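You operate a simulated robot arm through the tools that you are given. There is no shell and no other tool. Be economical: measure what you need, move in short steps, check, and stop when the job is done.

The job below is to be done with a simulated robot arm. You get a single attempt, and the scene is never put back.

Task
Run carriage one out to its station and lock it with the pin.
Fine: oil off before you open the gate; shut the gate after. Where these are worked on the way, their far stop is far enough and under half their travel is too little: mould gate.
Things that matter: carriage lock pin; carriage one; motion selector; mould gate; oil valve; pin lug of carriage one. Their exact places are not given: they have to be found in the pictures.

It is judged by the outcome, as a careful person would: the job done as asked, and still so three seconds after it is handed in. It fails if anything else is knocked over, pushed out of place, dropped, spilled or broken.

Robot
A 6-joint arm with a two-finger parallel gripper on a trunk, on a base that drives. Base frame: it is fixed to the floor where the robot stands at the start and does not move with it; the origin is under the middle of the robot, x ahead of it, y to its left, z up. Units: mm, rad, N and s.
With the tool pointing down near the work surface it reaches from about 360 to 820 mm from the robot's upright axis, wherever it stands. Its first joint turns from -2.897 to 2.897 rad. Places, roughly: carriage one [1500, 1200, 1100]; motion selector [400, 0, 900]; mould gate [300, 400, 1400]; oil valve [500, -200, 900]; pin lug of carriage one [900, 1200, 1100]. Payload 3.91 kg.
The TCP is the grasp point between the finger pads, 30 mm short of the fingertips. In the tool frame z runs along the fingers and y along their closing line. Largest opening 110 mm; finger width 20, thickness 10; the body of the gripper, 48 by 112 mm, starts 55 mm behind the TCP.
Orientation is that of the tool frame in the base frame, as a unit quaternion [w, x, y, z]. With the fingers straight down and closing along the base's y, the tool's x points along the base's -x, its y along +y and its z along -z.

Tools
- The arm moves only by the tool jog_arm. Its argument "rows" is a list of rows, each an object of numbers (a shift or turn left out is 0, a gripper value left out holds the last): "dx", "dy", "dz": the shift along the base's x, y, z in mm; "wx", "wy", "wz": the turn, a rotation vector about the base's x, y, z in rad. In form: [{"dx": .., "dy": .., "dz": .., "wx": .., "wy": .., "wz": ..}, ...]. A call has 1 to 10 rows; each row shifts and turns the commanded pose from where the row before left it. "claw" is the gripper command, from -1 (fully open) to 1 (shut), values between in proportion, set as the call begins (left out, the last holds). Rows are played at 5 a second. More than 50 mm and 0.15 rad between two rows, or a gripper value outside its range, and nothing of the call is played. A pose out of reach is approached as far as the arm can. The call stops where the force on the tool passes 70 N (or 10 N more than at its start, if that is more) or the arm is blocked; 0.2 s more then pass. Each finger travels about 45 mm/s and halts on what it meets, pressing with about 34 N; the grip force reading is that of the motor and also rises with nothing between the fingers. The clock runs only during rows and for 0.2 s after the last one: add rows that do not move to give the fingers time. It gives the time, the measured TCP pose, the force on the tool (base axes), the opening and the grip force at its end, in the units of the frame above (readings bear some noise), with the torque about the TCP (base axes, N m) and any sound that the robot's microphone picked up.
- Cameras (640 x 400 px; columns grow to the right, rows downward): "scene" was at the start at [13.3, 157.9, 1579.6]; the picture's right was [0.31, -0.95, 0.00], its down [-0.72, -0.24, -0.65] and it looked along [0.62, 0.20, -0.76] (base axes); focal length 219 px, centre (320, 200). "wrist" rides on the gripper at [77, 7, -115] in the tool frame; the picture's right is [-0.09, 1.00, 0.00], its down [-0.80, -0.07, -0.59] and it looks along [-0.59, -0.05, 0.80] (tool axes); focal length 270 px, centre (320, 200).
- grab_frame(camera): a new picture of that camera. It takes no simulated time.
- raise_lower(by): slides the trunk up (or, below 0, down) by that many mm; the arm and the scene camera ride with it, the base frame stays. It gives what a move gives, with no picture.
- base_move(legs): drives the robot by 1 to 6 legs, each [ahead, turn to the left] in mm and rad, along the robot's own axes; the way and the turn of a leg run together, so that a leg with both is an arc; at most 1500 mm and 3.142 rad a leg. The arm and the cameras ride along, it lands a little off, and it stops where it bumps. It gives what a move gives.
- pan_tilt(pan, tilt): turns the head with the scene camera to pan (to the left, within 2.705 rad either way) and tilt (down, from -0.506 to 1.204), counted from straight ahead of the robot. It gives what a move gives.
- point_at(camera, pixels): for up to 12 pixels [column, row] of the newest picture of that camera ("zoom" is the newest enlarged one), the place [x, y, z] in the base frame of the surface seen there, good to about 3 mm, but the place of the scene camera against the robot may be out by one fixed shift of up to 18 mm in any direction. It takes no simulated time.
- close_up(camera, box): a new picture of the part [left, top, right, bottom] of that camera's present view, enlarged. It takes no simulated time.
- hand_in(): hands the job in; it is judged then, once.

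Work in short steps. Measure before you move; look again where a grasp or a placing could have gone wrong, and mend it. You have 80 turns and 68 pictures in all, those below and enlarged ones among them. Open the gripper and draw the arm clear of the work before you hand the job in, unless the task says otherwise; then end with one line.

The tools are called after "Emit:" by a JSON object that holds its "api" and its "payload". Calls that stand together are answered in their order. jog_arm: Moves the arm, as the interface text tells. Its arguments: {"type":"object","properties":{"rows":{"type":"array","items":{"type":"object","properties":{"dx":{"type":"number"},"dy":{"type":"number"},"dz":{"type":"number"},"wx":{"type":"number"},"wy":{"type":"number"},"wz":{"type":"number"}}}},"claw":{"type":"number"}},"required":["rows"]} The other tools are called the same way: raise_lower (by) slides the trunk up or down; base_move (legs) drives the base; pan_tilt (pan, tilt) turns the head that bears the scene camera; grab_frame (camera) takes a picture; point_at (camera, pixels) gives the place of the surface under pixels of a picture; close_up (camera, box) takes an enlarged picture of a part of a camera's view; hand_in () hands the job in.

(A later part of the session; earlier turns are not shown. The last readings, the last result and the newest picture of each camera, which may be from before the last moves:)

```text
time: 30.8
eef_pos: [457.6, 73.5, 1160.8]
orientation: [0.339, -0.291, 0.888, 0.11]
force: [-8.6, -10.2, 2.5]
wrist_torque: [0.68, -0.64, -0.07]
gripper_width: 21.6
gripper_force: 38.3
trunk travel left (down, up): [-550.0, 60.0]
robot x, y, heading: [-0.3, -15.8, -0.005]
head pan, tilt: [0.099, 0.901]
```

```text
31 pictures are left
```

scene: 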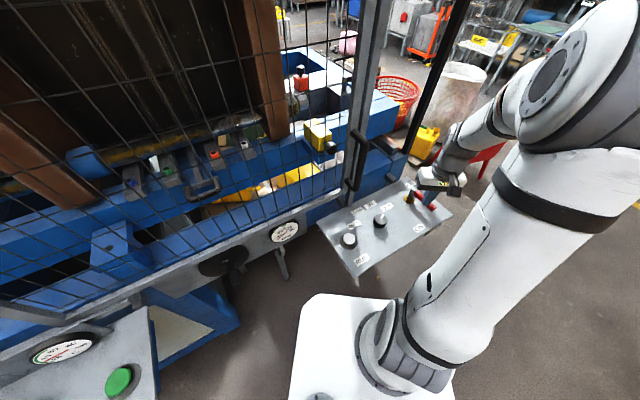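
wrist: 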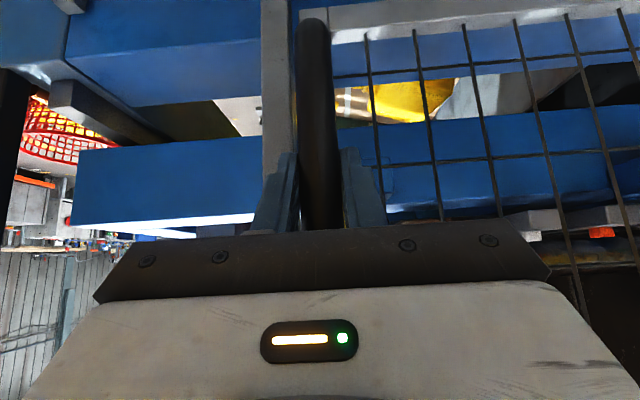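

The bar is gripped (21.6 mm). I ease back 3 mm and slide the gate to the left along (-0.5886,0.8084), a short test first.

Emit:
{"api": "jog_arm", "payload": {"rows": [{"dx": -3, "dy": -2}, {"dx": -5.9, "dy": 8.1}, {"dx": -11.8, "dy": 16.2}, {"dx": -11.8, "dy": 16.2}, {"dx": -11.8, "dy": 16.2}, {"dx": -11.8, "dy": 16.2}]}}

Emit:
{"api": "grab_frame", "payload": {"camera": "scene"}}

```text
time: 32.2
eef_pos: [403.2, 146.5, 1160.1]
orientation: [0.34, -0.291, 0.888, 0.109]
force: [-2.5, 0.4, 25.5]
wrist_torque: [0.16, 0.51, -0.02]
gripper_width: 21.9
gripper_force: 44.9
trunk travel left (down, up): [-550.0, 60.0]
robot x, y, heading: [1.2, -16.0, 0.0]
head pan, tilt: [0.099, 0.901]
```

```text
30 pictures are left
```

scene: 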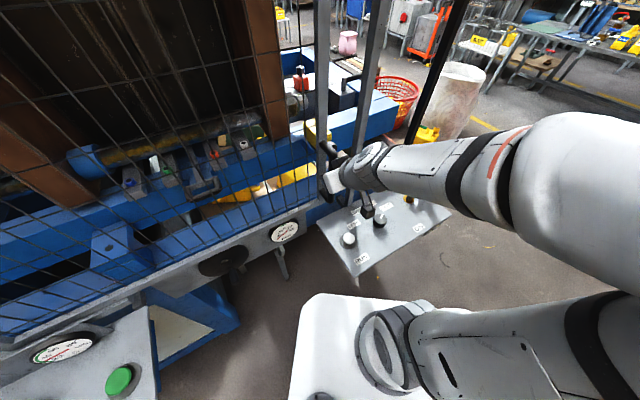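

The gate slides. I continue.

Emit:
{"api": "jog_arm", "payload": {"rows": [{"dx": -20.6, "dy": 28.3, "dz": 1}, {"dx": -20.6, "dy": 28.3}, {"dx": -20.6, "dy": 28.3}, {"dx": -20.6, "dy": 28.3}, {"dx": -20.6, "dy": 28.3}, {"dx": -20.6, "dy": 28.3}, {"dx": -20.6, "dy": 28.3}, {"dx": -20.6, "dy": 28.3}, {"dx": -20.6, "dy": 28.3}]}}

```text
time: 34.2
eef_pos: [215.6, 400.1, 1159.1]
orientation: [0.34, -0.292, 0.887, 0.111]
force: [-14.5, -4.9, 32.4]
wrist_torque: [0.38, -0.48, -0.07]
gripper_width: 21.9
gripper_force: 45.2
trunk travel left (down, up): [-550.0, 60.0]
robot x, y, heading: [0.5, -15.1, -0.006]
head pan, tilt: [0.099, 0.901]
```

About 405 mm so far with low forces. I continue and relieve the slight upward force.

Emit:
{"api": "jog_arm", "payload": {"rows": [{"dx": -20.6, "dy": 28.3, "dz": 1}, {"dx": -20.6, "dy": 28.3}, {"dx": -20.6, "dy": 28.3}, {"dx": -20.6, "dy": 28.3}, {"dx": -20.6, "dy": 28.3}, {"dx": -20.6, "dy": 28.3}, {"dx": -20.6, "dy": 28.3}]}}

Emit:
{"api": "pan_tilt", "payload": {"pan": 1.0, "tilt": 0.6}}

Emit:
{"api": "grab_frame", "payload": {"camera": "scene"}}

```text
time: 35.8
eef_pos: [70.4, 598.7, 1158.5]
orientation: [0.337, -0.293, 0.888, 0.106]
force: [-28.2, -15.1, -27.1]
wrist_torque: [0.63, -0.26, -0.22]
gripper_width: 21.9
gripper_force: 44.4
trunk travel left (down, up): [-550.0, 60.0]
robot x, y, heading: [0.1, -16.6, -0.005]
head pan, tilt: [0.099, 0.901]
```

```text
time: 37.0
eef_pos: [71.6, 597.6, 1160.5]
orientation: [0.337, -0.292, 0.889, 0.106]
force: [-33.7, -18.7, -41.3]
wrist_torque: [2.46, -1.11, 0.07]
gripper_width: 22.0
gripper_force: 45.2
trunk travel left (down, up): [-550.0, 60.0]
robot x, y, heading: [3.8, -16.2, -0.001]
head pan, tilt: [1.0, 0.6]
```

```text
29 pictures are left
```

scene: 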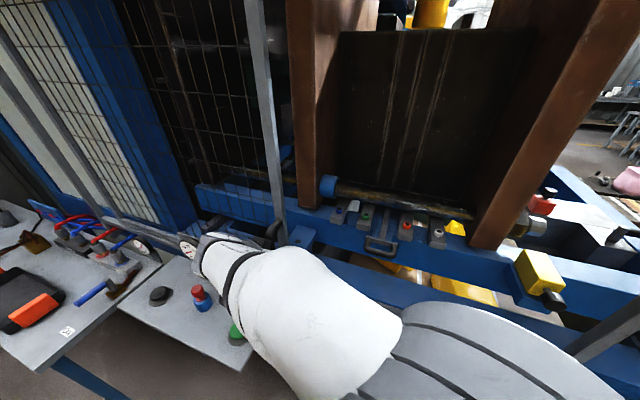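

652 mm moved and no stop felt yet. I relieve 2 mm away from the gate and push on toward the far stop.

Emit:
{"api": "jog_arm", "payload": {"rows": [{"dx": -7.5, "dy": 7, "dz": -1}, {"dx": -11.8, "dy": 16.2}, {"dx": -11.8, "dy": 16.2}, {"dx": -11.8, "dy": 16.2}, {"dx": -11.8, "dy": 16.2}, {"dx": -5.9, "dy": 8.1}]}}

Emit:
{"api": "grab_frame", "payload": {"camera": "scene"}}

```text
time: 38.4
eef_pos: [9.9, 677.9, 1160.0]
orientation: [0.339, -0.292, 0.888, 0.107]
force: [-16.2, -14.4, -25.3]
wrist_torque: [1.18, -0.37, -0.08]
gripper_width: 21.9
gripper_force: 44.6
trunk travel left (down, up): [-550.0, 60.0]
robot x, y, heading: [3.3, -17.7, 0.002]
head pan, tilt: [1.0, 0.6]
```

```text
28 pictures are left
```

scene: 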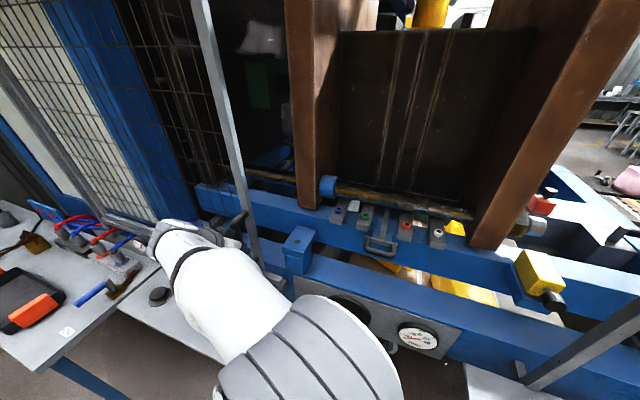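

The lug is clear of the gate now (751 mm). I push further to find the stop.

Emit:
{"api": "jog_arm", "payload": {"rows": [{"dx": -12.5, "dy": 15.5}, {"dx": -11.8, "dy": 16.2}, {"dx": -11.8, "dy": 16.2}, {"dx": -11.8, "dy": 16.2}]}}

```text
time: 38.9
eef_pos: [0.7, 691.7, 1160.6]
orientation: [0.34, -0.285, 0.891, 0.097]
force: [5.9, -41.1, 8.6]
wrist_torque: [1.2, -0.53, -0.64]
gripper_width: 22.2
gripper_force: 44.9
trunk travel left (down, up): [-550.0, 60.0]
robot x, y, heading: [0.8, -14.3, -0.003]
head pan, tilt: [1.0, 0.6]
stopped in row 2: the force on the tool passed its limit at 88 N (the readings are from after the stop); the commanded pose is now the measured one
```

The gate is at its far stop (768 mm). I release the handle, retreat and return the tool to vertical.

Emit:
{"api": "jog_arm", "payload": {"rows": [{}, {}, {}, {"dx": -16, "dy": -12, "dz": 22}, {"dx": -16, "dy": -12, "dz": 22}, {"dx": -16, "dy": -12, "dz": 22}, {"dx": -16, "dy": -12, "dz": 22}], "claw": -0.35}}

Emit:
{"api": "jog_arm", "payload": {"rows": [{"dx": -15, "dy": 0, "wx": -0.0853, "wy": 0.1173}, {"dx": -15, "dy": 8, "wx": -0.0853, "wy": 0.1173}, {"dx": -15, "dy": 10, "wx": -0.0853, "wy": 0.1173}, {"dx": -15, "dy": 10, "dz": -20, "wx": -0.0853, "wy": 0.1173}, {"dx": -15, "dy": 10, "dz": -20, "wx": -0.0853, "wy": 0.1173}]}}

Emit:
{"api": "grab_frame", "payload": {"camera": "wrist"}}

Emit:
{"api": "grab_frame", "payload": {"camera": "scene"}}

```text
time: 40.5
eef_pos: [-66.9, 647.3, 1244.2]
orientation: [0.341, -0.287, 0.89, 0.097]
force: [0.2, 0.4, 0.1]
wrist_torque: [0.02, -0.02, -0.03]
gripper_width: 74.2
gripper_force: 0.1
trunk travel left (down, up): [-550.0, 60.0]
robot x, y, heading: [0.6, -15.9, -0.006]
head pan, tilt: [1.0, 0.6]
```

```text
time: 41.7
eef_pos: [-127.8, 652.3, 1228.0]
orientation: [-0.001, -0.312, 0.95, -0.026]
force: [0.2, -1.0, 1.2]
wrist_torque: [0.06, 0.05, 0.0]
gripper_width: 74.3
gripper_force: 0.0
out of reach, approached as far as the arm can: row 5
trunk travel left (down, up): [-550.0, 60.0]
robot x, y, heading: [2.1, -13.7, 0.003]
head pan, tilt: [1.0, 0.6]
```

```text
27 pictures are left
```

wrist: 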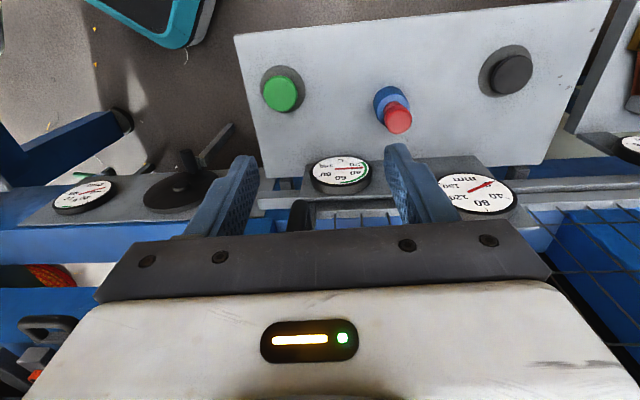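

```text
26 pictures are left
```

scene: 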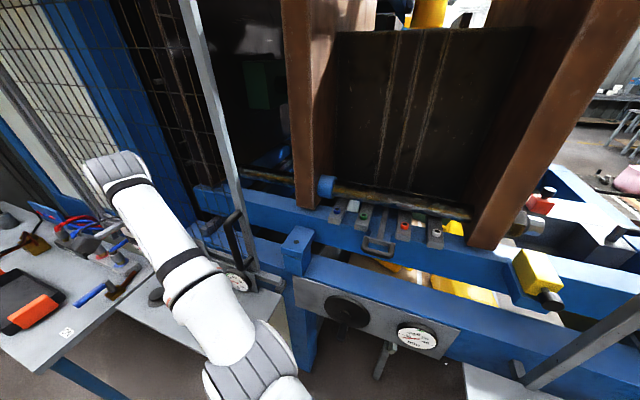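

The pin is visible at wrist (398,118) in its blue socket. I measure it and the lug hole (scene, lug at (300,240)).

Emit:
{"api": "point_at", "payload": {"camera": "wrist", "pixels": [[398, 120], [398, 108], [385, 120], [411, 120], [398, 130], [382, 96], [392, 92], [500, 72], [282, 93], [395, 104]]}}

Emit:
{"api": "close_up", "payload": {"camera": "wrist", "box": [360, 70, 440, 150]}}

Emit:
{"api": "close_up", "payload": {"camera": "scene", "box": [264, 216, 328, 280]}}

Emit:
{"api": "point_at", "payload": {"camera": "zoom", "pixels": [[300, 170], [310, 155], [290, 190], [330, 180], [270, 170], [310, 220], [350, 130], [400, 170]]}}

```text
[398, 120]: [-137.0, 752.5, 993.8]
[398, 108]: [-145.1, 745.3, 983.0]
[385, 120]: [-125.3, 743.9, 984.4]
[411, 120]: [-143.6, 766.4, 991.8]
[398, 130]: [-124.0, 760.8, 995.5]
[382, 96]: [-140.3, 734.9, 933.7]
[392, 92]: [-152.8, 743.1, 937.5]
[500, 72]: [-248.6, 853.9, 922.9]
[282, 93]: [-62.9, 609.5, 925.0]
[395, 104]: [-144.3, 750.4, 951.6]
```

```text
5.00 times, centred on (400, 110) of wrist
```

zoom: 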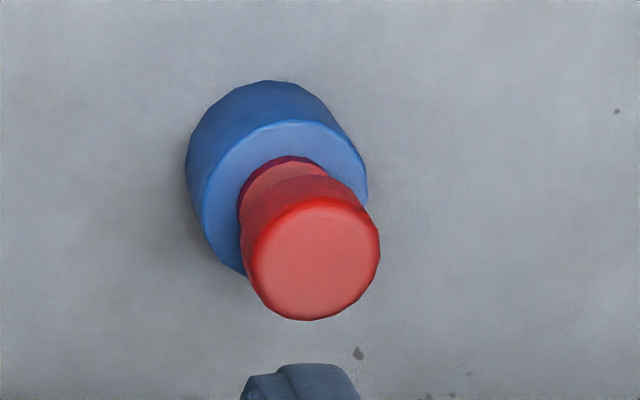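

```text
6.25 times, centred on (296, 248) of scene
```

zoom: 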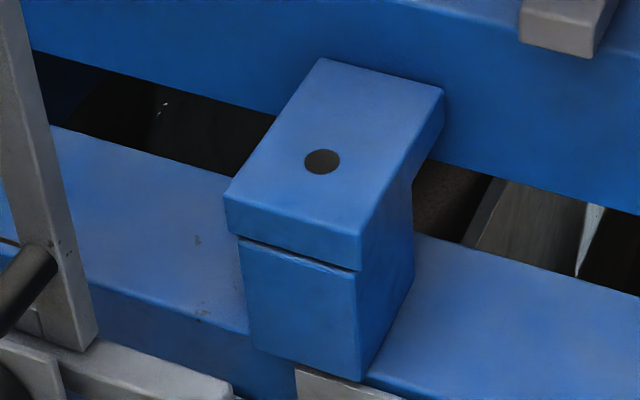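

```text
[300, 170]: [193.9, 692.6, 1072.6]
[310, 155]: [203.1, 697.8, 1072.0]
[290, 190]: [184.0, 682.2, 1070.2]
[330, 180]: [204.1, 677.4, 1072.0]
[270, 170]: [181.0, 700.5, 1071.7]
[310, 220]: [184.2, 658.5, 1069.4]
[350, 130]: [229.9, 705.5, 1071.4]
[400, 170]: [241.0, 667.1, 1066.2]
```

The pin head is at about (-136,753) with its top at z 994, and the lug hole is near (193,693,1075). The reach at height is tight, so I raise the trunk 60 mm.

Emit:
{"api": "raise_lower", "payload": {"by": 58}}

```text
time: 42.7
eef_pos: [-129.0, 654.1, 1282.2]
orientation: [0.001, -0.311, 0.95, -0.027]
force: [0.2, 0.4, -0.7]
wrist_torque: [0.01, 0.0, -0.03]
gripper_width: 74.0
gripper_force: 0.3
trunk travel left (down, up): [-608.0, 2.0]
robot x, y, heading: [2.4, -15.1, -0.002]
head pan, tilt: [1.0, 0.6]
```

I go down, level the tool (a small 0.05 rad correction) and look again at the pin.

Emit:
{"api": "jog_arm", "payload": {"rows": [{"dz": -45, "wx": 0.051, "wy": 0.017}, {"dz": -45}, {"dx": -3, "dy": 20, "dz": -40}, {"dx": -4, "dy": 20, "dz": -40}, {"dx": 0, "dy": 25, "dz": -20}]}}

Emit:
{"api": "grab_frame", "payload": {"camera": "wrist"}}

```text
time: 43.9
eef_pos: [-133.6, 698.3, 1160.2]
orientation: [0.001, -0.312, 0.95, -0.026]
force: [0.3, 0.0, 0.5]
wrist_torque: [0.03, 0.04, -0.01]
gripper_width: 74.3
gripper_force: 0.0
out of reach, approached as far as the arm can: row 1, 2, 4, 5
trunk travel left (down, up): [-608.0, 2.0]
robot x, y, heading: [1.8, -16.8, -0.006]
head pan, tilt: [1.0, 0.6]
```

```text
23 pictures are left
```

wrist: 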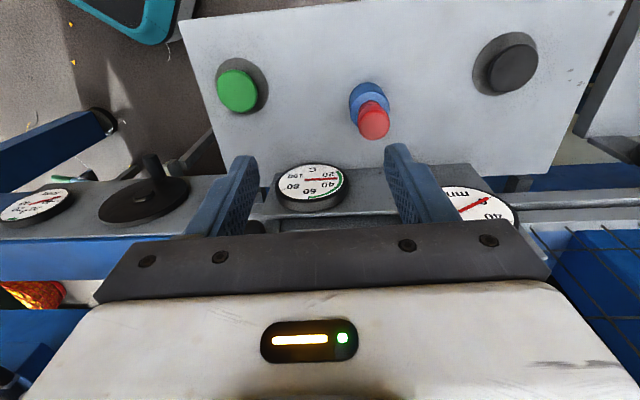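

It still reports out of reach at this distance, so I need to drive a bit closer. I check the floor space to the left of the robot.

Emit:
{"api": "pan_tilt", "payload": {"pan": 1.5, "tilt": 1.1}}

Emit:
{"api": "grab_frame", "payload": {"camera": "scene"}}

```text
time: 44.9
eef_pos: [-133.0, 699.1, 1159.7]
orientation: [0.002, -0.312, 0.95, -0.027]
force: [-0.2, -0.1, -0.5]
wrist_torque: [0.0, -0.02, -0.01]
gripper_width: 74.3
gripper_force: 0.0
trunk travel left (down, up): [-608.0, 2.0]
robot x, y, heading: [-1.6, -15.6, -0.001]
head pan, tilt: [1.499, 1.1]
```

```text
22 pictures are left
```

scene: 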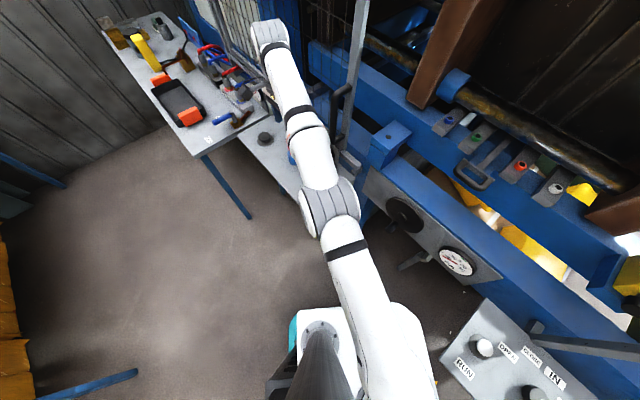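

Emit:
{"api": "point_at", "payload": {"camera": "scene", "pixels": [[248, 216], [205, 158], [310, 320], [295, 345], [400, 320], [405, 265], [290, 250], [265, 165], [280, 200], [350, 230], [360, 310]]}}

```text
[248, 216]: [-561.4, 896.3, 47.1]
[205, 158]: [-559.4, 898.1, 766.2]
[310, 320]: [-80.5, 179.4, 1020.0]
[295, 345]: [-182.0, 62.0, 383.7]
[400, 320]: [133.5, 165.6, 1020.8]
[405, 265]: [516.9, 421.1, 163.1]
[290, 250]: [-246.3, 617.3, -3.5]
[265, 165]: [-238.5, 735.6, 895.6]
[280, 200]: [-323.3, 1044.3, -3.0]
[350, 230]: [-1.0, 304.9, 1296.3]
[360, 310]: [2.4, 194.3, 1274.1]
```

The space is clear: the shelf leg is at (-561,896) and the machine face is far off. I pull the arm in, then turn left 90° and drive 150 mm toward +y.

Emit:
{"api": "jog_arm", "payload": {"rows": [{"dx": 8, "dy": -40, "dz": 12}, {"dx": 8, "dy": -40, "dz": 12}, {"dx": 8, "dy": -40, "dz": 12}, {"dx": 8, "dy": -40, "dz": 12}, {"dx": 8, "dy": -40, "dz": 12}, {"dx": 8, "dy": -40, "dz": 12}, {"dx": 8, "dy": -40, "dz": 12}]}}

Emit:
{"api": "base_move", "payload": {"legs": [[0, 1.571], [150, 0]]}}

Emit:
{"api": "pan_tilt", "payload": {"pan": -0.2, "tilt": 0.8}}

Emit:
{"api": "grab_frame", "payload": {"camera": "scene"}}

```text
time: 46.5
eef_pos: [-134.0, 690.1, 1182.7]
orientation: [0.001, -0.312, 0.95, -0.027]
force: [-0.5, -0.2, 0.3]
wrist_torque: [0.03, -0.02, 0.0]
gripper_width: 74.4
gripper_force: 0.0
out of reach, approached as far as the arm can: row 1, 2, 3, 4, 5, 6, 7
trunk travel left (down, up): [-608.0, 2.0]
robot x, y, heading: [4.4, -14.2, 0.002]
head pan, tilt: [1.499, 1.1]
```

```text
time: 48.8
eef_pos: [-544.6, 435.2, 1199.0]
orientation: [0.029, -0.611, 0.787, -0.081]
force: [-0.5, 0.1, -0.7]
wrist_torque: [0.01, -0.01, 0.04]
gripper_width: 74.3
gripper_force: 0.0
trunk travel left (down, up): [-608.0, 2.0]
robot x, y, heading: [-9.9, -2.3, 0.607]
head pan, tilt: [1.499, 1.1]
stopped in leg 1: the robot was blocked; the commanded pose is now the measured one
```

```text
time: 50.5
eef_pos: [-544.1, 436.6, 1199.3]
orientation: [0.028, -0.611, 0.787, -0.082]
force: [-0.9, 0.0, -0.4]
wrist_torque: [0.01, 0.0, 0.01]
gripper_width: 74.2
gripper_force: 0.1
trunk travel left (down, up): [-608.0, 2.0]
robot x, y, heading: [-14.0, 1.2, 0.609]
head pan, tilt: [-0.201, 0.799]
```

```text
21 pictures are left
```

scene: 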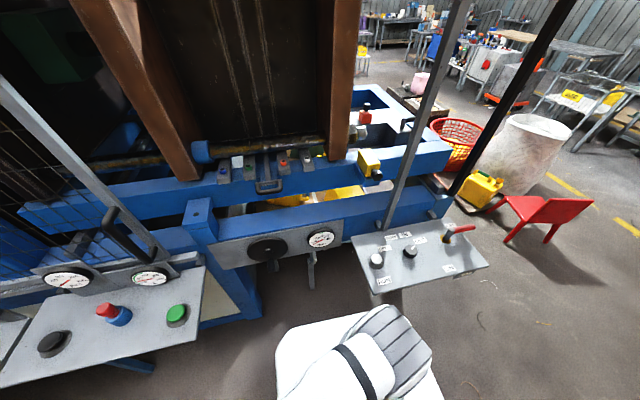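

The turn was blocked at 0.61 rad, and the arm seems held at a joint limit. I look around for what was touched.

Emit:
{"api": "pan_tilt", "payload": {"pan": 1.3, "tilt": 0.9}}

Emit:
{"api": "grab_frame", "payload": {"camera": "scene"}}

Emit:
{"api": "pan_tilt", "payload": {"pan": -1.2, "tilt": 1.1}}

Emit:
{"api": "grab_frame", "payload": {"camera": "scene"}}

```text
time: 52.1
eef_pos: [-543.8, 436.4, 1199.7]
orientation: [0.029, -0.611, 0.787, -0.081]
force: [1.3, -0.1, -0.5]
wrist_torque: [0.0, 0.01, -0.05]
gripper_width: 74.1
gripper_force: 0.1
trunk travel left (down, up): [-608.0, 2.0]
robot x, y, heading: [-17.1, -0.9, 0.605]
head pan, tilt: [1.3, 0.901]
```

```text
20 pictures are left
```

scene: 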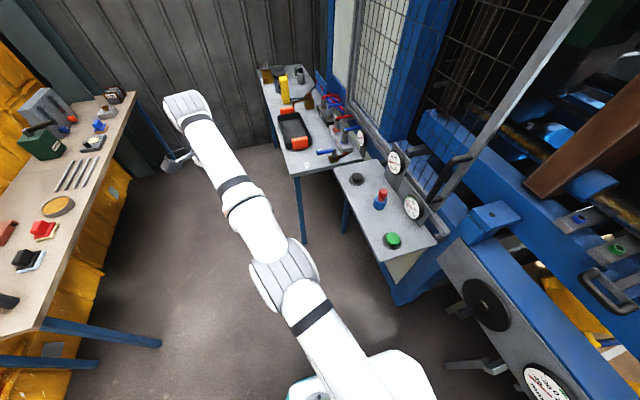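

```text
time: 54.4
eef_pos: [-543.4, 436.4, 1198.5]
orientation: [0.028, -0.612, 0.786, -0.082]
force: [0.0, -0.2, 0.6]
wrist_torque: [0.04, -0.01, 0.0]
gripper_width: 74.2
gripper_force: 0.0
trunk travel left (down, up): [-608.0, 2.0]
robot x, y, heading: [-10.0, -1.5, 0.603]
head pan, tilt: [-1.201, 1.1]
```

```text
19 pictures are left
```

scene: 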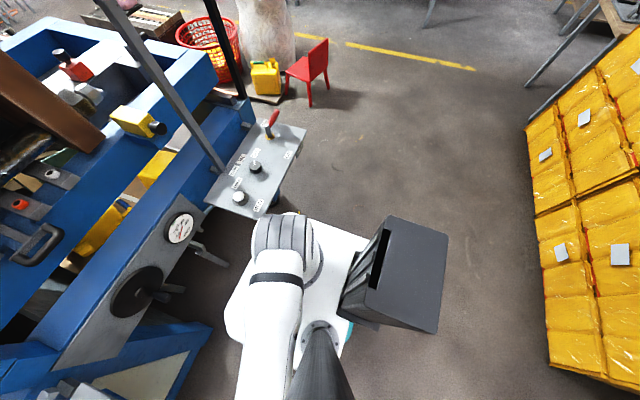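

The base's front corner most likely met the control panel's stand; nothing looks displaced. Before backing off I free the arm from its joint limit by turning the tool yaw toward the arm's direction.

Emit:
{"api": "jog_arm", "payload": {"rows": [{"wz": 0.14}, {"wz": 0.14}, {"wz": 0.14}, {"wz": 0.14}, {"dx": 15, "dy": -12}, {"dx": 15, "dy": -12}]}}

```text
time: 55.8
eef_pos: [-544.9, 435.0, 1216.0]
orientation: [-0.05, 0.804, -0.587, 0.075]
force: [0.2, -0.4, -0.2]
wrist_torque: [0.02, 0.02, -0.01]
gripper_width: 74.3
gripper_force: 0.1
out of reach, approached as far as the arm can: row 3, 4, 5, 6
trunk travel left (down, up): [-608.0, 2.0]
robot x, y, heading: [-12.9, 3.1, 0.606]
head pan, tilt: [-1.201, 1.1]
```

The arm seems stretched straight, which is a singular pose, so inward commands stall. I move it downward over free floor to bend the elbow.

Emit:
{"api": "jog_arm", "payload": {"rows": [{"dz": -45}, {"dz": -45}, {"dz": -45}, {"dx": 15, "dy": -12, "dz": -40}, {"dx": 25, "dy": -20, "dz": -30}, {"dx": 30, "dy": -24}]}}

```text
time: 57.2
eef_pos: [-556.6, 417.3, 1206.0]
orientation: [-0.051, 0.804, -0.587, 0.079]
force: [0.2, 0.7, 0.3]
wrist_torque: [0.02, -0.02, 0.03]
gripper_width: 74.4
gripper_force: 0.1
out of reach, approached as far as the arm can: row 1, 2, 3, 4, 5, 6
trunk travel left (down, up): [-608.0, 2.0]
robot x, y, heading: [-14.5, -2.0, 0.598]
head pan, tilt: [-1.201, 1.1]
```

It is still stuck though the target should be reachable. I look at the arm's shape to understand the joint limit.

Emit:
{"api": "pan_tilt", "payload": {"pan": 1.3, "tilt": 0.8}}

Emit:
{"api": "grab_frame", "payload": {"camera": "scene"}}

```text
time: 59.5
eef_pos: [-556.3, 416.0, 1206.7]
orientation: [-0.05, 0.804, -0.588, 0.078]
force: [-0.6, 0.4, -0.5]
wrist_torque: [-0.02, -0.01, 0.03]
gripper_width: 74.4
gripper_force: 0.1
trunk travel left (down, up): [-608.0, 2.0]
robot x, y, heading: [-15.0, -0.3, 0.607]
head pan, tilt: [1.3, 0.799]
```

```text
18 pictures are left
```

scene: 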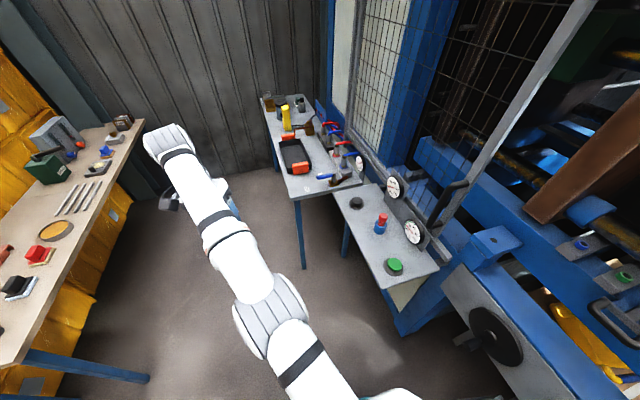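

Emit:
{"api": "point_at", "payload": {"camera": "scene", "pixels": [[320, 370], [290, 330], [262, 310], [250, 270], [230, 235], [205, 195], [185, 165], [165, 145], [175, 185], [205, 185], [225, 195]]}}

```text
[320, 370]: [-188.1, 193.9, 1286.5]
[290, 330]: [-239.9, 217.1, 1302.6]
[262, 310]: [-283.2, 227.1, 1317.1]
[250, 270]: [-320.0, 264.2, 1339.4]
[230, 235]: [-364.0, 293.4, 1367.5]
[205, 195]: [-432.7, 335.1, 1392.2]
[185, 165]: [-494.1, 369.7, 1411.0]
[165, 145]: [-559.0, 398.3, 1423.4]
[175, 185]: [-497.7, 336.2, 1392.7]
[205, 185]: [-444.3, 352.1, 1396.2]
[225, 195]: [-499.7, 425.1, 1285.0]
```

The arm is indeed dead straight, rising about 18°, a singular pose. I bring the command back to the present position while tilting the tool outward, which forces the elbow to bend.

Emit:
{"api": "jog_arm", "payload": {"rows": [{"dx": -22, "dy": 12, "dz": 40, "wx": 0.085, "wy": 0.105}, {"dx": -22, "dy": 12, "dz": 40, "wx": 0.085, "wy": 0.105}, {"dx": -22, "dy": 12, "dz": 40, "wx": 0.085, "wy": 0.105}, {"dx": -22, "dy": 12, "dz": 40, "wx": 0.085, "wy": 0.105}, {"dx": -22, "dy": 12, "dz": 40, "wx": 0.085, "wy": 0.105}, {"wx": 0.085, "wy": 0.105}, {"wx": 0.085, "wy": 0.105}]}}

```text
time: 61.1
eef_pos: [-666.2, 473.0, 1398.0]
orientation: [-0.066, 0.727, -0.561, -0.39]
force: [-1.1, -0.1, -0.4]
wrist_torque: [-0.01, 0.0, -0.02]
gripper_width: 74.0
gripper_force: 0.0
out of reach, approached as far as the arm can: row 1, 2, 3, 4, 5, 6, 7
trunk travel left (down, up): [-608.0, 2.0]
robot x, y, heading: [-14.8, 0.4, 0.607]
head pan, tilt: [1.3, 0.799]
```

The command follows the measured pose, and this time it moved. With the tool now tilted outward I try drawing inward.

Emit:
{"api": "jog_arm", "payload": {"rows": [{"dx": 20, "dy": -14, "dz": -20}, {"dx": 20, "dy": -14, "dz": -20}, {"dx": 30, "dy": -21}, {"dx": 30, "dy": -21}, {"dx": 30, "dy": -21}, {"dx": 30, "dy": -21}]}}

```text
time: 62.5
eef_pos: [-650.1, 435.4, 1453.1]
orientation: [-0.066, 0.727, -0.561, -0.39]
force: [0.0, 0.0, 0.1]
wrist_torque: [0.02, -0.02, 0.0]
gripper_width: 74.2
gripper_force: 0.0
out of reach, approached as far as the arm can: row 1, 2, 3, 4, 5, 6
trunk travel left (down, up): [-608.0, 2.0]
robot x, y, heading: [-15.5, 5.1, 0.607]
head pan, tilt: [1.3, 0.799]
```

It behaves as if the elbow is stuck at the straight singularity for large steps. I try many small downward steps.

Emit:
{"api": "jog_arm", "payload": {"rows": [{"dz": -6}, {"dz": -6}, {"dz": -6}, {"dz": -6}, {"dz": -6}, {"dz": -6}, {"dz": -6}, {"dz": -6}, {"dz": -6}, {"dz": -6}]}}

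```text
time: 64.7
eef_pos: [-672.7, 448.7, 1406.2]
orientation: [-0.067, 0.727, -0.562, -0.39]
force: [0.0, 0.3, 0.8]
wrist_torque: [-0.04, -0.02, 0.0]
gripper_width: 74.3
gripper_force: 0.2
out of reach, approached as far as the arm can: row 1, 2, 3, 5, 6, 7, 9, 10
trunk travel left (down, up): [-608.0, 2.0]
robot x, y, heading: [-14.5, 1.5, 0.605]
head pan, tilt: [1.3, 0.799]
```

It just slides along the reach sphere. I test an inward-and-up step and a sideways step to see which breaks the straight pose.

Emit:
{"api": "jog_arm", "payload": {"rows": [{"dx": 30, "dy": -21, "dz": 30}, {"dx": 30, "dy": -21, "dz": 30}, {"dx": 30, "dy": -21, "dz": 30}, {"dx": 36, "dy": -24, "dz": 10}, {"dx": 36, "dy": -24, "dz": 10}, {"dx": 36, "dy": -24, "dz": 10}]}}

```text
time: 66.1
eef_pos: [-552.3, 348.0, 1604.1]
orientation: [-0.067, 0.727, -0.56, -0.391]
force: [0.5, -0.2, 0.4]
wrist_torque: [-0.03, -0.01, 0.0]
gripper_width: 74.4
gripper_force: 0.1
out of reach, approached as far as the arm can: row 1, 2, 3, 4, 5, 6
trunk travel left (down, up): [-608.0, 2.0]
robot x, y, heading: [-14.3, 1.0, 0.603]
head pan, tilt: [1.3, 0.799]
```

The measurements suggest the elbow has passed straight and sits at its limit on the wrong side. I stretch the arm outward and down, to take the elbow back through straight.

Emit:
{"api": "jog_arm", "payload": {"rows": [{"dx": -28, "dy": 18, "dz": -36}, {"dx": -28, "dy": 18, "dz": -36}, {"dx": -28, "dy": 18, "dz": -36}, {"dx": -28, "dy": 18, "dz": -36}, {"dx": -28, "dy": 18, "dz": -36}, {"dx": -28, "dy": 18, "dz": -36}, {"dx": -28, "dy": 18, "dz": -36}, {"dx": -20, "dy": 13, "dz": -42}, {"dx": -20, "dy": 13, "dz": -42}]}}

```text
time: 68.1
eef_pos: [-740.5, 469.5, 1238.0]
orientation: [-0.065, 0.727, -0.561, -0.39]
force: [0.4, 0.1, 0.0]
wrist_torque: [-0.01, -0.02, -0.06]
gripper_width: 74.2
gripper_force: 0.0
out of reach, approached as far as the arm can: row 3, 5, 6, 7, 8, 9
trunk travel left (down, up): [-608.0, 2.0]
robot x, y, heading: [-13.0, -2.5, 0.609]
head pan, tilt: [1.3, 0.799]
```

I reason that plain shifts never drive the elbow at the straight pose, but a pitch turn about the wrist does. I command inward pitch turns together with an inward shift.

Emit:
{"api": "jog_arm", "payload": {"rows": [{"dx": 29, "dy": -16, "dz": -22, "wx": -0.0675, "wy": -0.1226}, {"dx": 30, "dy": -16, "dz": -20, "wx": -0.0675, "wy": -0.1226}, {"dx": 32, "dy": -17, "dz": -17, "wx": -0.0675, "wy": -0.1226}, {"dx": 34, "dy": -18, "dz": -12, "wx": -0.0675, "wy": -0.1226}]}}

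```text
time: 69.1
eef_pos: [-612.6, 402.7, 1168.2]
orientation: [-0.102, 0.802, -0.575, -0.123]
force: [-0.2, -1.6, -0.2]
wrist_torque: [0.0, -0.01, 0.01]
gripper_width: 74.3
gripper_force: 0.0
trunk travel left (down, up): [-608.0, 2.0]
robot x, y, heading: [-18.8, 0.0, 0.605]
head pan, tilt: [1.3, 0.799]
```

It works: no reach warnings. I draw the arm in and level the tool.

Emit:
{"api": "jog_arm", "payload": {"rows": [{"dx": 38, "dy": -24, "wx": -0.061, "wy": -0.016}, {"dx": 38, "dy": -24, "dz": 5, "wx": -0.061, "wy": -0.016}, {"dx": 38, "dy": -24, "dz": 5, "wx": -0.061, "wy": -0.016}, {"dx": 38, "dy": -24, "dz": 5, "wx": -0.061, "wy": -0.016}, {"dx": 38, "dy": -24, "dz": 5, "wx": -0.061, "wy": -0.016}]}}

Emit:
{"api": "pan_tilt", "payload": {"pan": -0.6, "tilt": 1.2}}

Emit:
{"api": "grab_frame", "payload": {"camera": "scene"}}

```text
time: 70.5
eef_pos: [-394.6, 325.6, 1173.3]
orientation: [-0.004, 0.78, -0.626, 0.014]
force: [-0.1, -0.6, -0.6]
wrist_torque: [0.04, -0.04, -0.01]
gripper_width: 74.4
gripper_force: 0.0
trunk travel left (down, up): [-608.0, 2.0]
robot x, y, heading: [-16.6, 2.7, 0.602]
head pan, tilt: [1.3, 0.799]
stopped in row 5: the arm was blocked; the commanded pose is now the measured one
```

```text
time: 72.3
eef_pos: [-393.0, 325.3, 1172.4]
orientation: [-0.003, 0.78, -0.625, 0.013]
force: [0.0, -0.4, -0.5]
wrist_torque: [-0.01, 0.0, 0.03]
gripper_width: 74.4
gripper_force: 0.1
trunk travel left (down, up): [-608.0, 2.0]
robot x, y, heading: [-18.4, -0.9, 0.604]
head pan, tilt: [-0.6, 1.201]
```

```text
17 pictures are left
```

scene: 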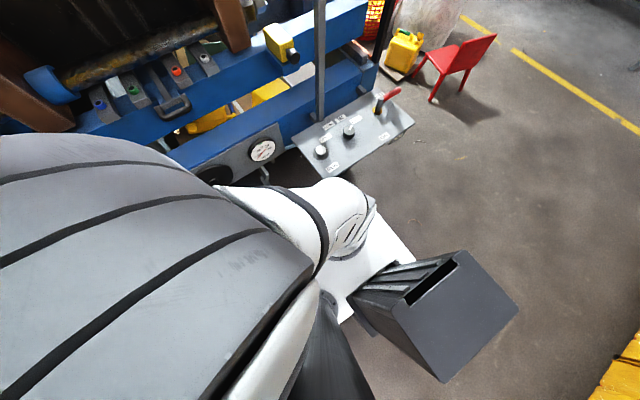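

The arm is bent again (its last row met the robot's own mast). Now I back off along -n, turn left a little and drive forward, aiming for about (-30,130) with heading 1.02.

Emit:
{"api": "base_move", "payload": {"legs": [[-200, 0], [0, 0.42], [285, 0]]}}

Emit:
{"api": "pan_tilt", "payload": {"pan": 0.2, "tilt": 0.9}}

Emit:
{"api": "grab_frame", "payload": {"camera": "scene"}}

```text
time: 76.8
eef_pos: [-502.6, 286.0, 1175.9]
orientation: [-0.004, 0.891, -0.454, 0.008]
force: [0.4, 0.0, -0.2]
wrist_torque: [-0.01, 0.04, -0.02]
gripper_width: 74.3
gripper_force: 0.1
trunk travel left (down, up): [-608.0, 2.0]
robot x, y, heading: [-25.0, 139.8, 1.014]
head pan, tilt: [-0.6, 1.201]
```

```text
time: 77.9
eef_pos: [-502.9, 285.6, 1176.1]
orientation: [-0.006, 0.891, -0.454, 0.008]
force: [-0.2, -0.6, -0.6]
wrist_torque: [0.01, 0.01, -0.02]
gripper_width: 74.2
gripper_force: 0.0
trunk travel left (down, up): [-608.0, 2.0]
robot x, y, heading: [-25.8, 137.0, 1.016]
head pan, tilt: [0.201, 0.901]
```

```text
16 pictures are left
```

scene: 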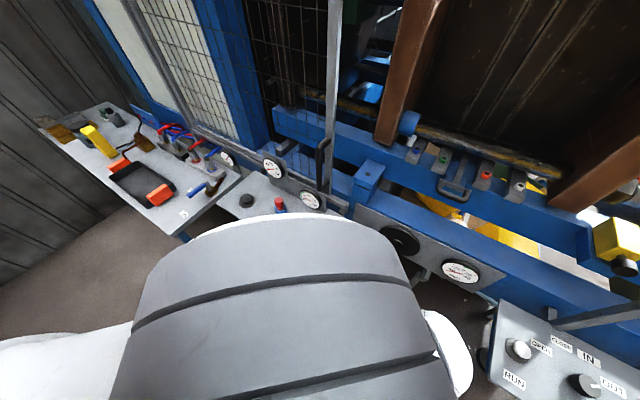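

The robot now stands at (-25,138), about 600 mm from both the pin and the hole. I swing the arm round toward the pin while turning the yaw.

Emit:
{"api": "jog_arm", "payload": {"rows": [{"dx": 18, "dy": 35, "wz": -0.143}, {"dx": 18, "dy": 35, "wz": -0.143}, {"dx": 18, "dy": 35, "wz": -0.143}, {"dx": 18, "dy": 35, "wz": -0.143}, {"dx": 20, "dy": 34, "wz": -0.143}, {"dx": 20, "dy": 34, "wz": -0.143}, {"dx": 22, "dy": 33, "wz": -0.143}, {"dx": 22, "dy": 33, "wz": -0.143}, {"dx": 24, "dy": 32, "wz": -0.143}, {"dx": 24, "dy": 30, "wz": -0.143}]}}

Emit:
{"api": "jog_arm", "payload": {"rows": [{"dx": 38, "dy": 18, "wz": -0.143}, {"dx": 38, "dy": 18}, {"dx": 38, "dy": 18}, {"dx": 38, "dy": 18, "dz": -15}, {"dx": 8, "dy": 10, "dz": -35}]}}

Emit:
{"api": "grab_frame", "payload": {"camera": "wrist"}}

```text
time: 80.1
eef_pos: [-297.1, 622.5, 1173.3]
orientation: [-0.003, -0.375, 0.927, -0.01]
force: [-0.4, 0.4, -1.0]
wrist_torque: [0.03, -0.01, 0.01]
gripper_width: 74.3
gripper_force: 0.1
trunk travel left (down, up): [-608.0, 2.0]
robot x, y, heading: [-25.0, 136.5, 1.011]
head pan, tilt: [0.201, 0.901]
```

```text
time: 81.3
eef_pos: [-139.3, 706.1, 1124.2]
orientation: [-0.003, -0.309, 0.951, -0.01]
force: [-0.1, -0.6, 0.7]
wrist_torque: [-0.02, -0.02, 0.0]
gripper_width: 74.4
gripper_force: 0.0
trunk travel left (down, up): [-608.0, 2.0]
robot x, y, heading: [-24.8, 139.6, 1.016]
head pan, tilt: [0.201, 0.901]
```

```text
15 pictures are left
```

wrist: 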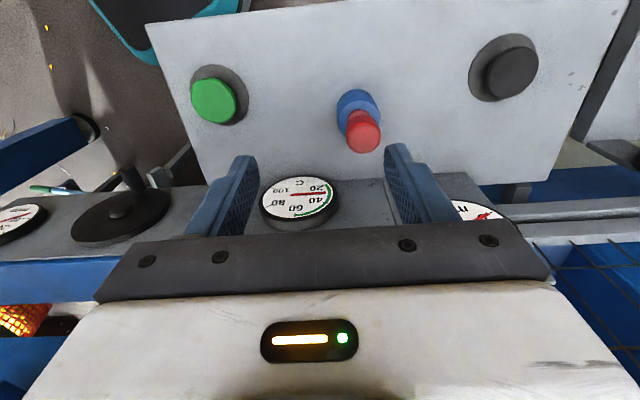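

The pin head shows at (363,138). I measure it closely.

Emit:
{"api": "point_at", "payload": {"camera": "wrist", "pixels": [[363, 138], [348, 138], [378, 138], [363, 125], [363, 148], [345, 105], [374, 100], [349, 118], [375, 112]]}}

```text
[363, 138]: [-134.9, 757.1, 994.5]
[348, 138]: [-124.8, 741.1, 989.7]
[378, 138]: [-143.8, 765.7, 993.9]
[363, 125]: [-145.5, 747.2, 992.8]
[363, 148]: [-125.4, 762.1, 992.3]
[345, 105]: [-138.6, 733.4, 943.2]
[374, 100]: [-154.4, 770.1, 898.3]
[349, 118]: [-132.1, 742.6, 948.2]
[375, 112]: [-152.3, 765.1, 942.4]
```

The centre is (-135,754) with the top at z 994. I move over it, descend to z 982 and close gently.

Emit:
{"api": "jog_arm", "payload": {"rows": [{"dx": 4, "dy": 47.5, "wx": 0.02}, {"dz": -45}, {"dz": -45}, {"dz": -35}, {"dz": -17}]}}

Emit:
{"api": "jog_arm", "payload": {"rows": [{}, {}, {}, {}], "claw": 1}}

Emit:
{"api": "grab_frame", "payload": {"camera": "wrist"}}

```text
time: 82.5
eef_pos: [-137.4, 749.9, 981.2]
orientation: [0.0, -0.309, 0.951, 0.0]
force: [-0.4, -0.1, 0.4]
wrist_torque: [0.01, -0.01, -0.01]
gripper_width: 74.1
gripper_force: 0.0
trunk travel left (down, up): [-608.0, 2.0]
robot x, y, heading: [-26.1, 135.9, 1.014]
head pan, tilt: [0.201, 0.901]
```

```text
time: 83.5
eef_pos: [-136.4, 750.8, 982.4]
orientation: [0.001, -0.309, 0.951, 0.001]
force: [-0.6, 0.7, 1.9]
wrist_torque: [0.08, 0.04, 0.01]
gripper_width: 31.7
gripper_force: 34.5
trunk travel left (down, up): [-608.0, 2.0]
robot x, y, heading: [-27.8, 136.5, 1.014]
head pan, tilt: [0.201, 0.901]
```

```text
14 pictures are left
```

wrist: 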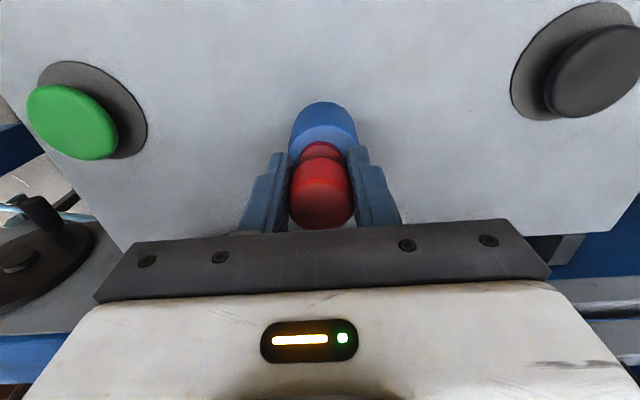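

The head is held at 31.7 mm. I lift it straight up slowly and look.

Emit:
{"api": "jog_arm", "payload": {"rows": [{"dz": 5}, {"dz": 15}, {"dz": 25}, {"dz": 30}, {"dz": 35}, {"dz": 35}, {"dz": 35}, {"dz": 10}]}}

Emit:
{"api": "grab_frame", "payload": {"camera": "wrist"}}

```text
time: 85.3
eef_pos: [-132.9, 752.0, 1175.0]
orientation: [0.0, -0.309, 0.951, -0.001]
force: [0.7, 0.6, -1.5]
wrist_torque: [0.01, 0.0, -0.02]
gripper_width: 32.1
gripper_force: 34.3
trunk travel left (down, up): [-608.0, 2.0]
robot x, y, heading: [-24.9, 135.2, 1.018]
head pan, tilt: [0.201, 0.901]
```

```text
13 pictures are left
```

wrist: 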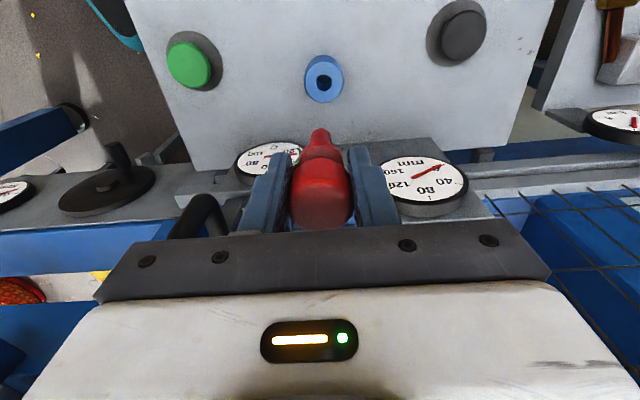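

The pin is out, with its shaft showing at (319,135) and the empty socket below. I measure the pin and the socket for alignment.

Emit:
{"api": "point_at", "payload": {"camera": "wrist", "pixels": [[319, 133], [319, 140], [310, 150], [330, 150], [320, 185], [324, 66], [324, 93], [310, 80], [338, 80], [324, 78]]}}

```text
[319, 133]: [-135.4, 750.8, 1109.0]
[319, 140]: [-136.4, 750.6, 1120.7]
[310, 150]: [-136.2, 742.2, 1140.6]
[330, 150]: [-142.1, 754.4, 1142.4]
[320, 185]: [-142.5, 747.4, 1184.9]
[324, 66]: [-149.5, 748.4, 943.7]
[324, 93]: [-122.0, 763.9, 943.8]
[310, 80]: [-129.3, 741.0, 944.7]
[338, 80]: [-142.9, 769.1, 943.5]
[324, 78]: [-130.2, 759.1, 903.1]
```

The pin is held with its tip 67 mm below the TCP, and its axis about 4 mm ahead of the TCP. I carry it around the gate handle: first along the machine, then in toward the hole.

Emit:
{"api": "jog_arm", "payload": {"rows": [{"dx": 24, "dy": -33, "dz": 5}, {"dx": 24, "dy": -33}, {"dx": 24, "dy": -33}, {"dx": 24, "dy": -33}, {"dx": 24, "dy": -33}, {"dx": 25, "dy": -34}]}}

Emit:
{"api": "jog_arm", "payload": {"rows": [{"dx": 29.5, "dy": 22.9}, {"dx": 29.5, "dy": 22.9}, {"dx": 29.5, "dy": 22.9}, {"dx": 29.5, "dy": 22.9}, {"dx": 29.5, "dy": 22.9}, {"dx": 29.5, "dy": 22.9}]}}

Emit:
{"api": "grab_frame", "payload": {"camera": "wrist"}}

```text
time: 86.7
eef_pos: [10.7, 552.9, 1179.5]
orientation: [0.0, -0.309, 0.951, 0.001]
force: [1.0, -0.6, -1.3]
wrist_torque: [0.0, 0.02, 0.02]
gripper_width: 31.8
gripper_force: 33.9
trunk travel left (down, up): [-608.0, 2.0]
robot x, y, heading: [-25.5, 136.9, 1.015]
head pan, tilt: [0.201, 0.901]
```

```text
time: 88.1
eef_pos: [186.7, 687.9, 1177.3]
orientation: [0.0, -0.309, 0.951, -0.001]
force: [0.1, -0.3, -1.1]
wrist_torque: [-0.01, 0.06, -0.03]
gripper_width: 31.7
gripper_force: 34.0
trunk travel left (down, up): [-608.0, 2.0]
robot x, y, heading: [-26.0, 142.1, 1.013]
head pan, tilt: [0.201, 0.901]
```

```text
12 pictures are left
```

wrist: 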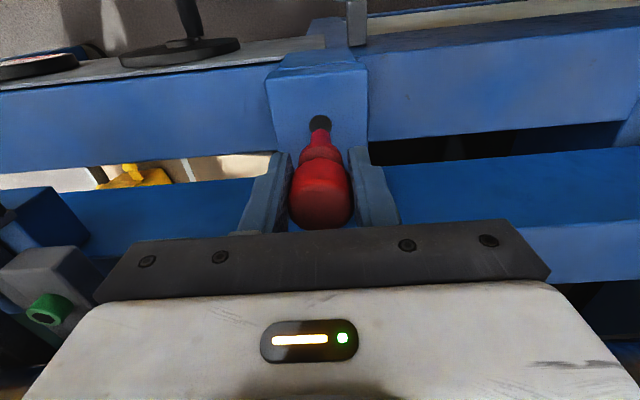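

The hole shows just beyond the pin tip at (320,122). I enlarge and measure both.

Emit:
{"api": "close_up", "payload": {"camera": "wrist", "box": [280, 95, 360, 145]}}

Emit:
{"api": "point_at", "payload": {"camera": "zoom", "pixels": [[320, 150], [235, 200], [410, 200], [320, 120], [320, 270], [320, 330], [270, 270], [370, 270], [200, 200], [440, 200]]}}

```text
8.00 times, centred on (320, 120) of wrist
```

zoom: 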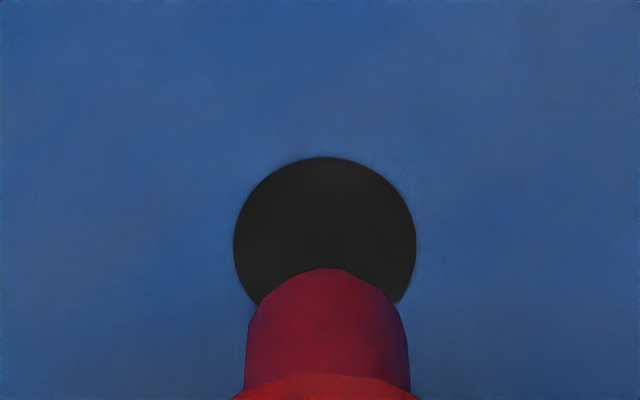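

```text
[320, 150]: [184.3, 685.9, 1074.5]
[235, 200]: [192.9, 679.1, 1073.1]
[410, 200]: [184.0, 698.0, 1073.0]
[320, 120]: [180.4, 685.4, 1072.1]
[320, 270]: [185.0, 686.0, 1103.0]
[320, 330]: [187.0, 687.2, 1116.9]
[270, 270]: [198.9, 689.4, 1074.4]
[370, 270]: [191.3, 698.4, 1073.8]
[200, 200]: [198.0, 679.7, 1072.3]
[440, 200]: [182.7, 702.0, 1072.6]
```

Shaft about 14 mm, hole about 20 mm; the axes agree sideways and need about 2 mm more along n. I shift and descend in steps toward z 1113.

Emit:
{"api": "jog_arm", "payload": {"rows": [{"dx": 1.5, "dy": 1.1}, {"dz": -15}, {"dz": -15}, {"dz": -8}, {"dz": -5}, {"dz": -5}]}}

Emit:
{"api": "close_up", "payload": {"camera": "wrist", "box": [280, 95, 360, 145]}}

```text
time: 89.4
eef_pos: [188.1, 688.9, 1147.4]
orientation: [0.007, -0.308, 0.951, 0.008]
force: [-3.6, -13.9, 31.3]
wrist_torque: [-0.68, 0.2, -0.06]
gripper_width: 32.2
gripper_force: 33.6
trunk travel left (down, up): [-608.0, 2.0]
robot x, y, heading: [-26.7, 135.2, 1.016]
head pan, tilt: [0.201, 0.901]
stopped in row 6: the force on the tool passed its limit at 76 N (the readings are from after the stop); the commanded pose is now the measured one
```

```text
8.00 times, centred on (320, 120) of wrist
```

zoom: 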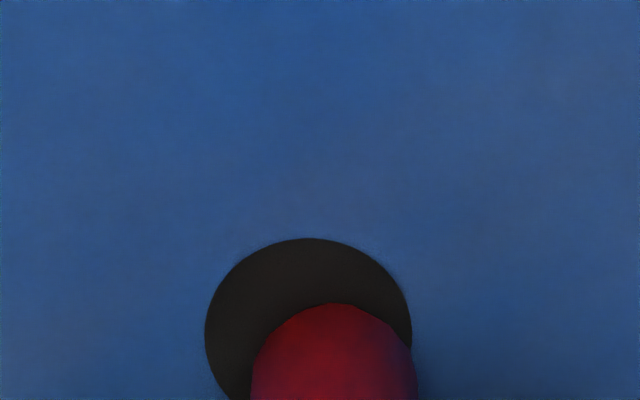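

It touched the lug rim: the shaft sits right of and beyond the hole's centre. I lift 5 mm, then look again.

Emit:
{"api": "jog_arm", "payload": {"rows": [{"dz": 5}, {}]}}

Emit:
{"api": "close_up", "payload": {"camera": "wrist", "box": [264, 100, 376, 170]}}

Emit:
{"api": "point_at", "payload": {"camera": "zoom", "pixels": [[320, 215], [300, 240], [350, 240], [325, 250], [325, 290], [240, 225], [380, 225], [310, 130]]}}

```text
time: 90.0
eef_pos: [191.0, 693.4, 1146.7]
orientation: [0.006, -0.31, 0.951, 0.006]
force: [0.6, 0.2, 2.3]
wrist_torque: [0.0, -0.05, -0.01]
gripper_width: 31.9
gripper_force: 34.5
trunk travel left (down, up): [-608.0, 2.0]
robot x, y, heading: [-23.6, 142.3, 1.019]
head pan, tilt: [0.201, 0.901]
```

```text
5.71 times, centred on (320, 135) of wrist
```

zoom: 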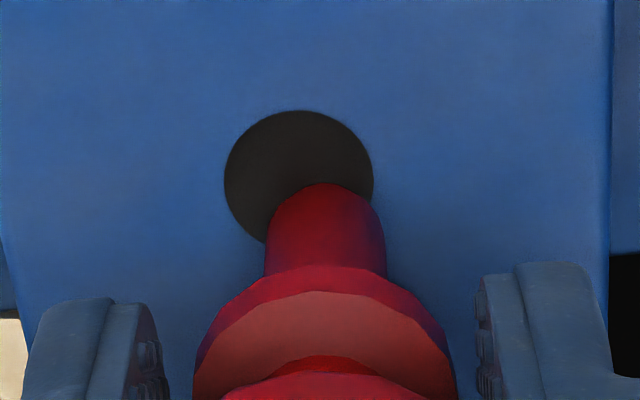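

```text
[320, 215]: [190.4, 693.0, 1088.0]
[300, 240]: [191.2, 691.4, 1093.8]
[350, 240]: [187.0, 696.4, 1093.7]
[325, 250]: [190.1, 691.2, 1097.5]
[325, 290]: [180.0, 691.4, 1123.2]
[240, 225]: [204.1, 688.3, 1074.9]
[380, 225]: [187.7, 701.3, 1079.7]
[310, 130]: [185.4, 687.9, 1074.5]
```

The pin axis is at about (196,696) against the hole at (192.4,691.5). I correct by (-3.3,-5) and check the picture.

Emit:
{"api": "jog_arm", "payload": {"rows": [{"dx": -3.3, "dy": -5}, {}]}}

Emit:
{"api": "close_up", "payload": {"camera": "wrist", "box": [264, 100, 376, 170]}}

Emit:
{"api": "point_at", "payload": {"camera": "zoom", "pixels": [[320, 215], [325, 240], [325, 260], [310, 130], [325, 200]]}}

```text
time: 90.6
eef_pos: [186.3, 690.0, 1146.8]
orientation: [0.006, -0.309, 0.951, 0.007]
force: [1.0, 2.6, 10.0]
wrist_torque: [0.26, -0.06, -0.01]
gripper_width: 31.8
gripper_force: 33.9
trunk travel left (down, up): [-608.0, 2.0]
robot x, y, heading: [-24.6, 136.8, 1.015]
head pan, tilt: [0.201, 0.901]
```

```text
5.71 times, centred on (320, 135) of wrist
```

zoom: 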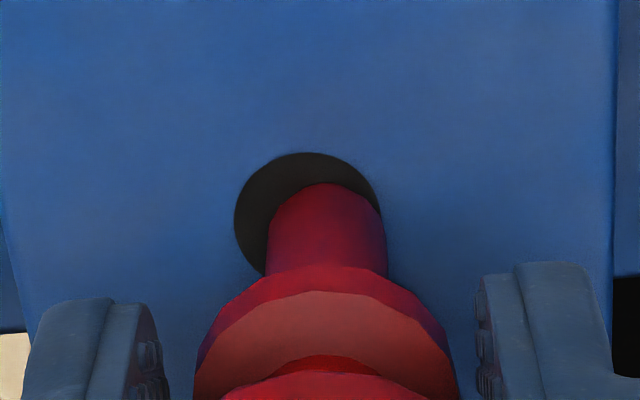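

```text
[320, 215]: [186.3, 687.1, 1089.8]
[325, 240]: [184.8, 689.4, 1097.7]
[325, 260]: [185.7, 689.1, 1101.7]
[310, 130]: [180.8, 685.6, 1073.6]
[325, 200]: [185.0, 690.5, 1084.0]
```

Closer: the shaft still sits about 2.7 mm right and 2.5 mm beyond. I lift 2 mm, correct, then descend carefully.

Emit:
{"api": "jog_arm", "payload": {"rows": [{"dz": 3}, {"dx": -0.4, "dy": -3.7}, {"dz": -5}, {"dz": -3}]}}

Emit:
{"api": "close_up", "payload": {"camera": "wrist", "box": [264, 100, 376, 170]}}

```text
time: 91.6
eef_pos: [186.6, 684.7, 1147.9]
orientation: [0.009, -0.309, 0.951, 0.01]
force: [-0.9, -0.7, 43.3]
wrist_torque: [-0.04, -0.05, 0.02]
gripper_width: 32.1
gripper_force: 33.7
trunk travel left (down, up): [-608.0, 2.0]
robot x, y, heading: [-29.6, 134.1, 1.013]
head pan, tilt: [0.201, 0.901]
```

```text
5.71 times, centred on (320, 135) of wrist
```

zoom: 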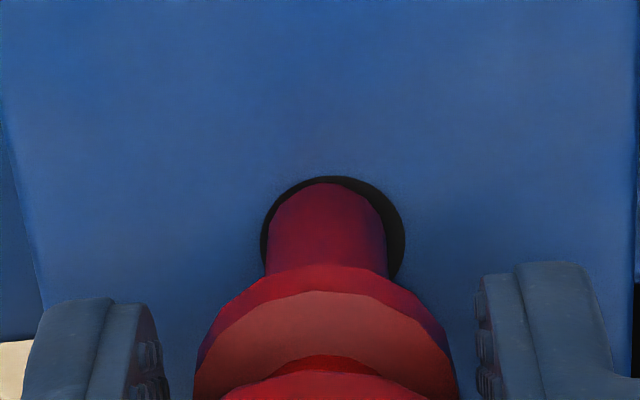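

Very near: now about 1 mm off in each direction, with the tool tilted 0.017 rad from the earlier contact. I lift, level, trim and descend again.

Emit:
{"api": "jog_arm", "payload": {"rows": [{"dz": 5}, {"dx": 0.6, "dy": 2.3, "wx": -0.015, "wy": 0.0077}, {}, {"dz": -4}, {"dz": -3}, {"dz": -3}]}}

Emit:
{"api": "close_up", "payload": {"camera": "wrist", "box": [264, 100, 376, 170]}}

```text
time: 93.0
eef_pos: [186.2, 685.8, 1134.5]
orientation: [0.0, -0.309, 0.951, 0.0]
force: [3.7, 0.7, 18.8]
wrist_torque: [0.03, -0.22, -0.03]
gripper_width: 31.9
gripper_force: 33.5
trunk travel left (down, up): [-608.0, 2.0]
robot x, y, heading: [-24.1, 139.5, 1.014]
head pan, tilt: [0.201, 0.901]
```

```text
5.71 times, centred on (320, 135) of wrist
```

zoom: 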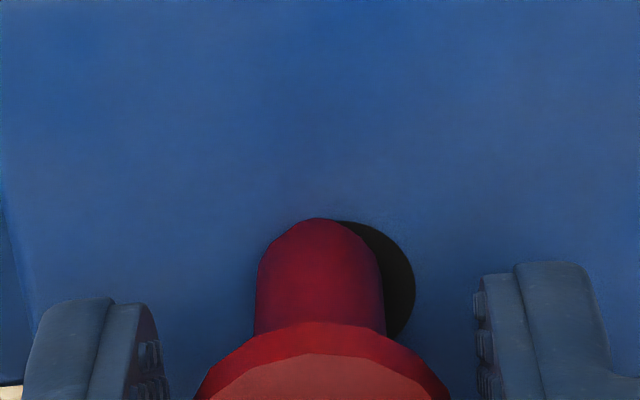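

The pin slid up a bit in the grip and rests on the rim, about 2.5 mm left of and 1.5 mm short of the hole. I lift, shift (-0.2,+2.8) and feel downward.

Emit:
{"api": "jog_arm", "payload": {"rows": [{"dz": 3}, {"dx": -0.2, "dy": 2.8}, {}, {"dz": -3}, {"dz": -2}, {"dz": -2}]}}

```text
time: 94.4
eef_pos: [186.3, 689.8, 1135.5]
orientation: [0.001, -0.309, 0.951, 0.001]
force: [-1.2, 1.0, 14.6]
wrist_torque: [0.24, 0.08, 0.02]
gripper_width: 31.8
gripper_force: 34.1
trunk travel left (down, up): [-608.0, 2.0]
robot x, y, heading: [-25.6, 137.9, 1.011]
head pan, tilt: [0.201, 0.901]
```

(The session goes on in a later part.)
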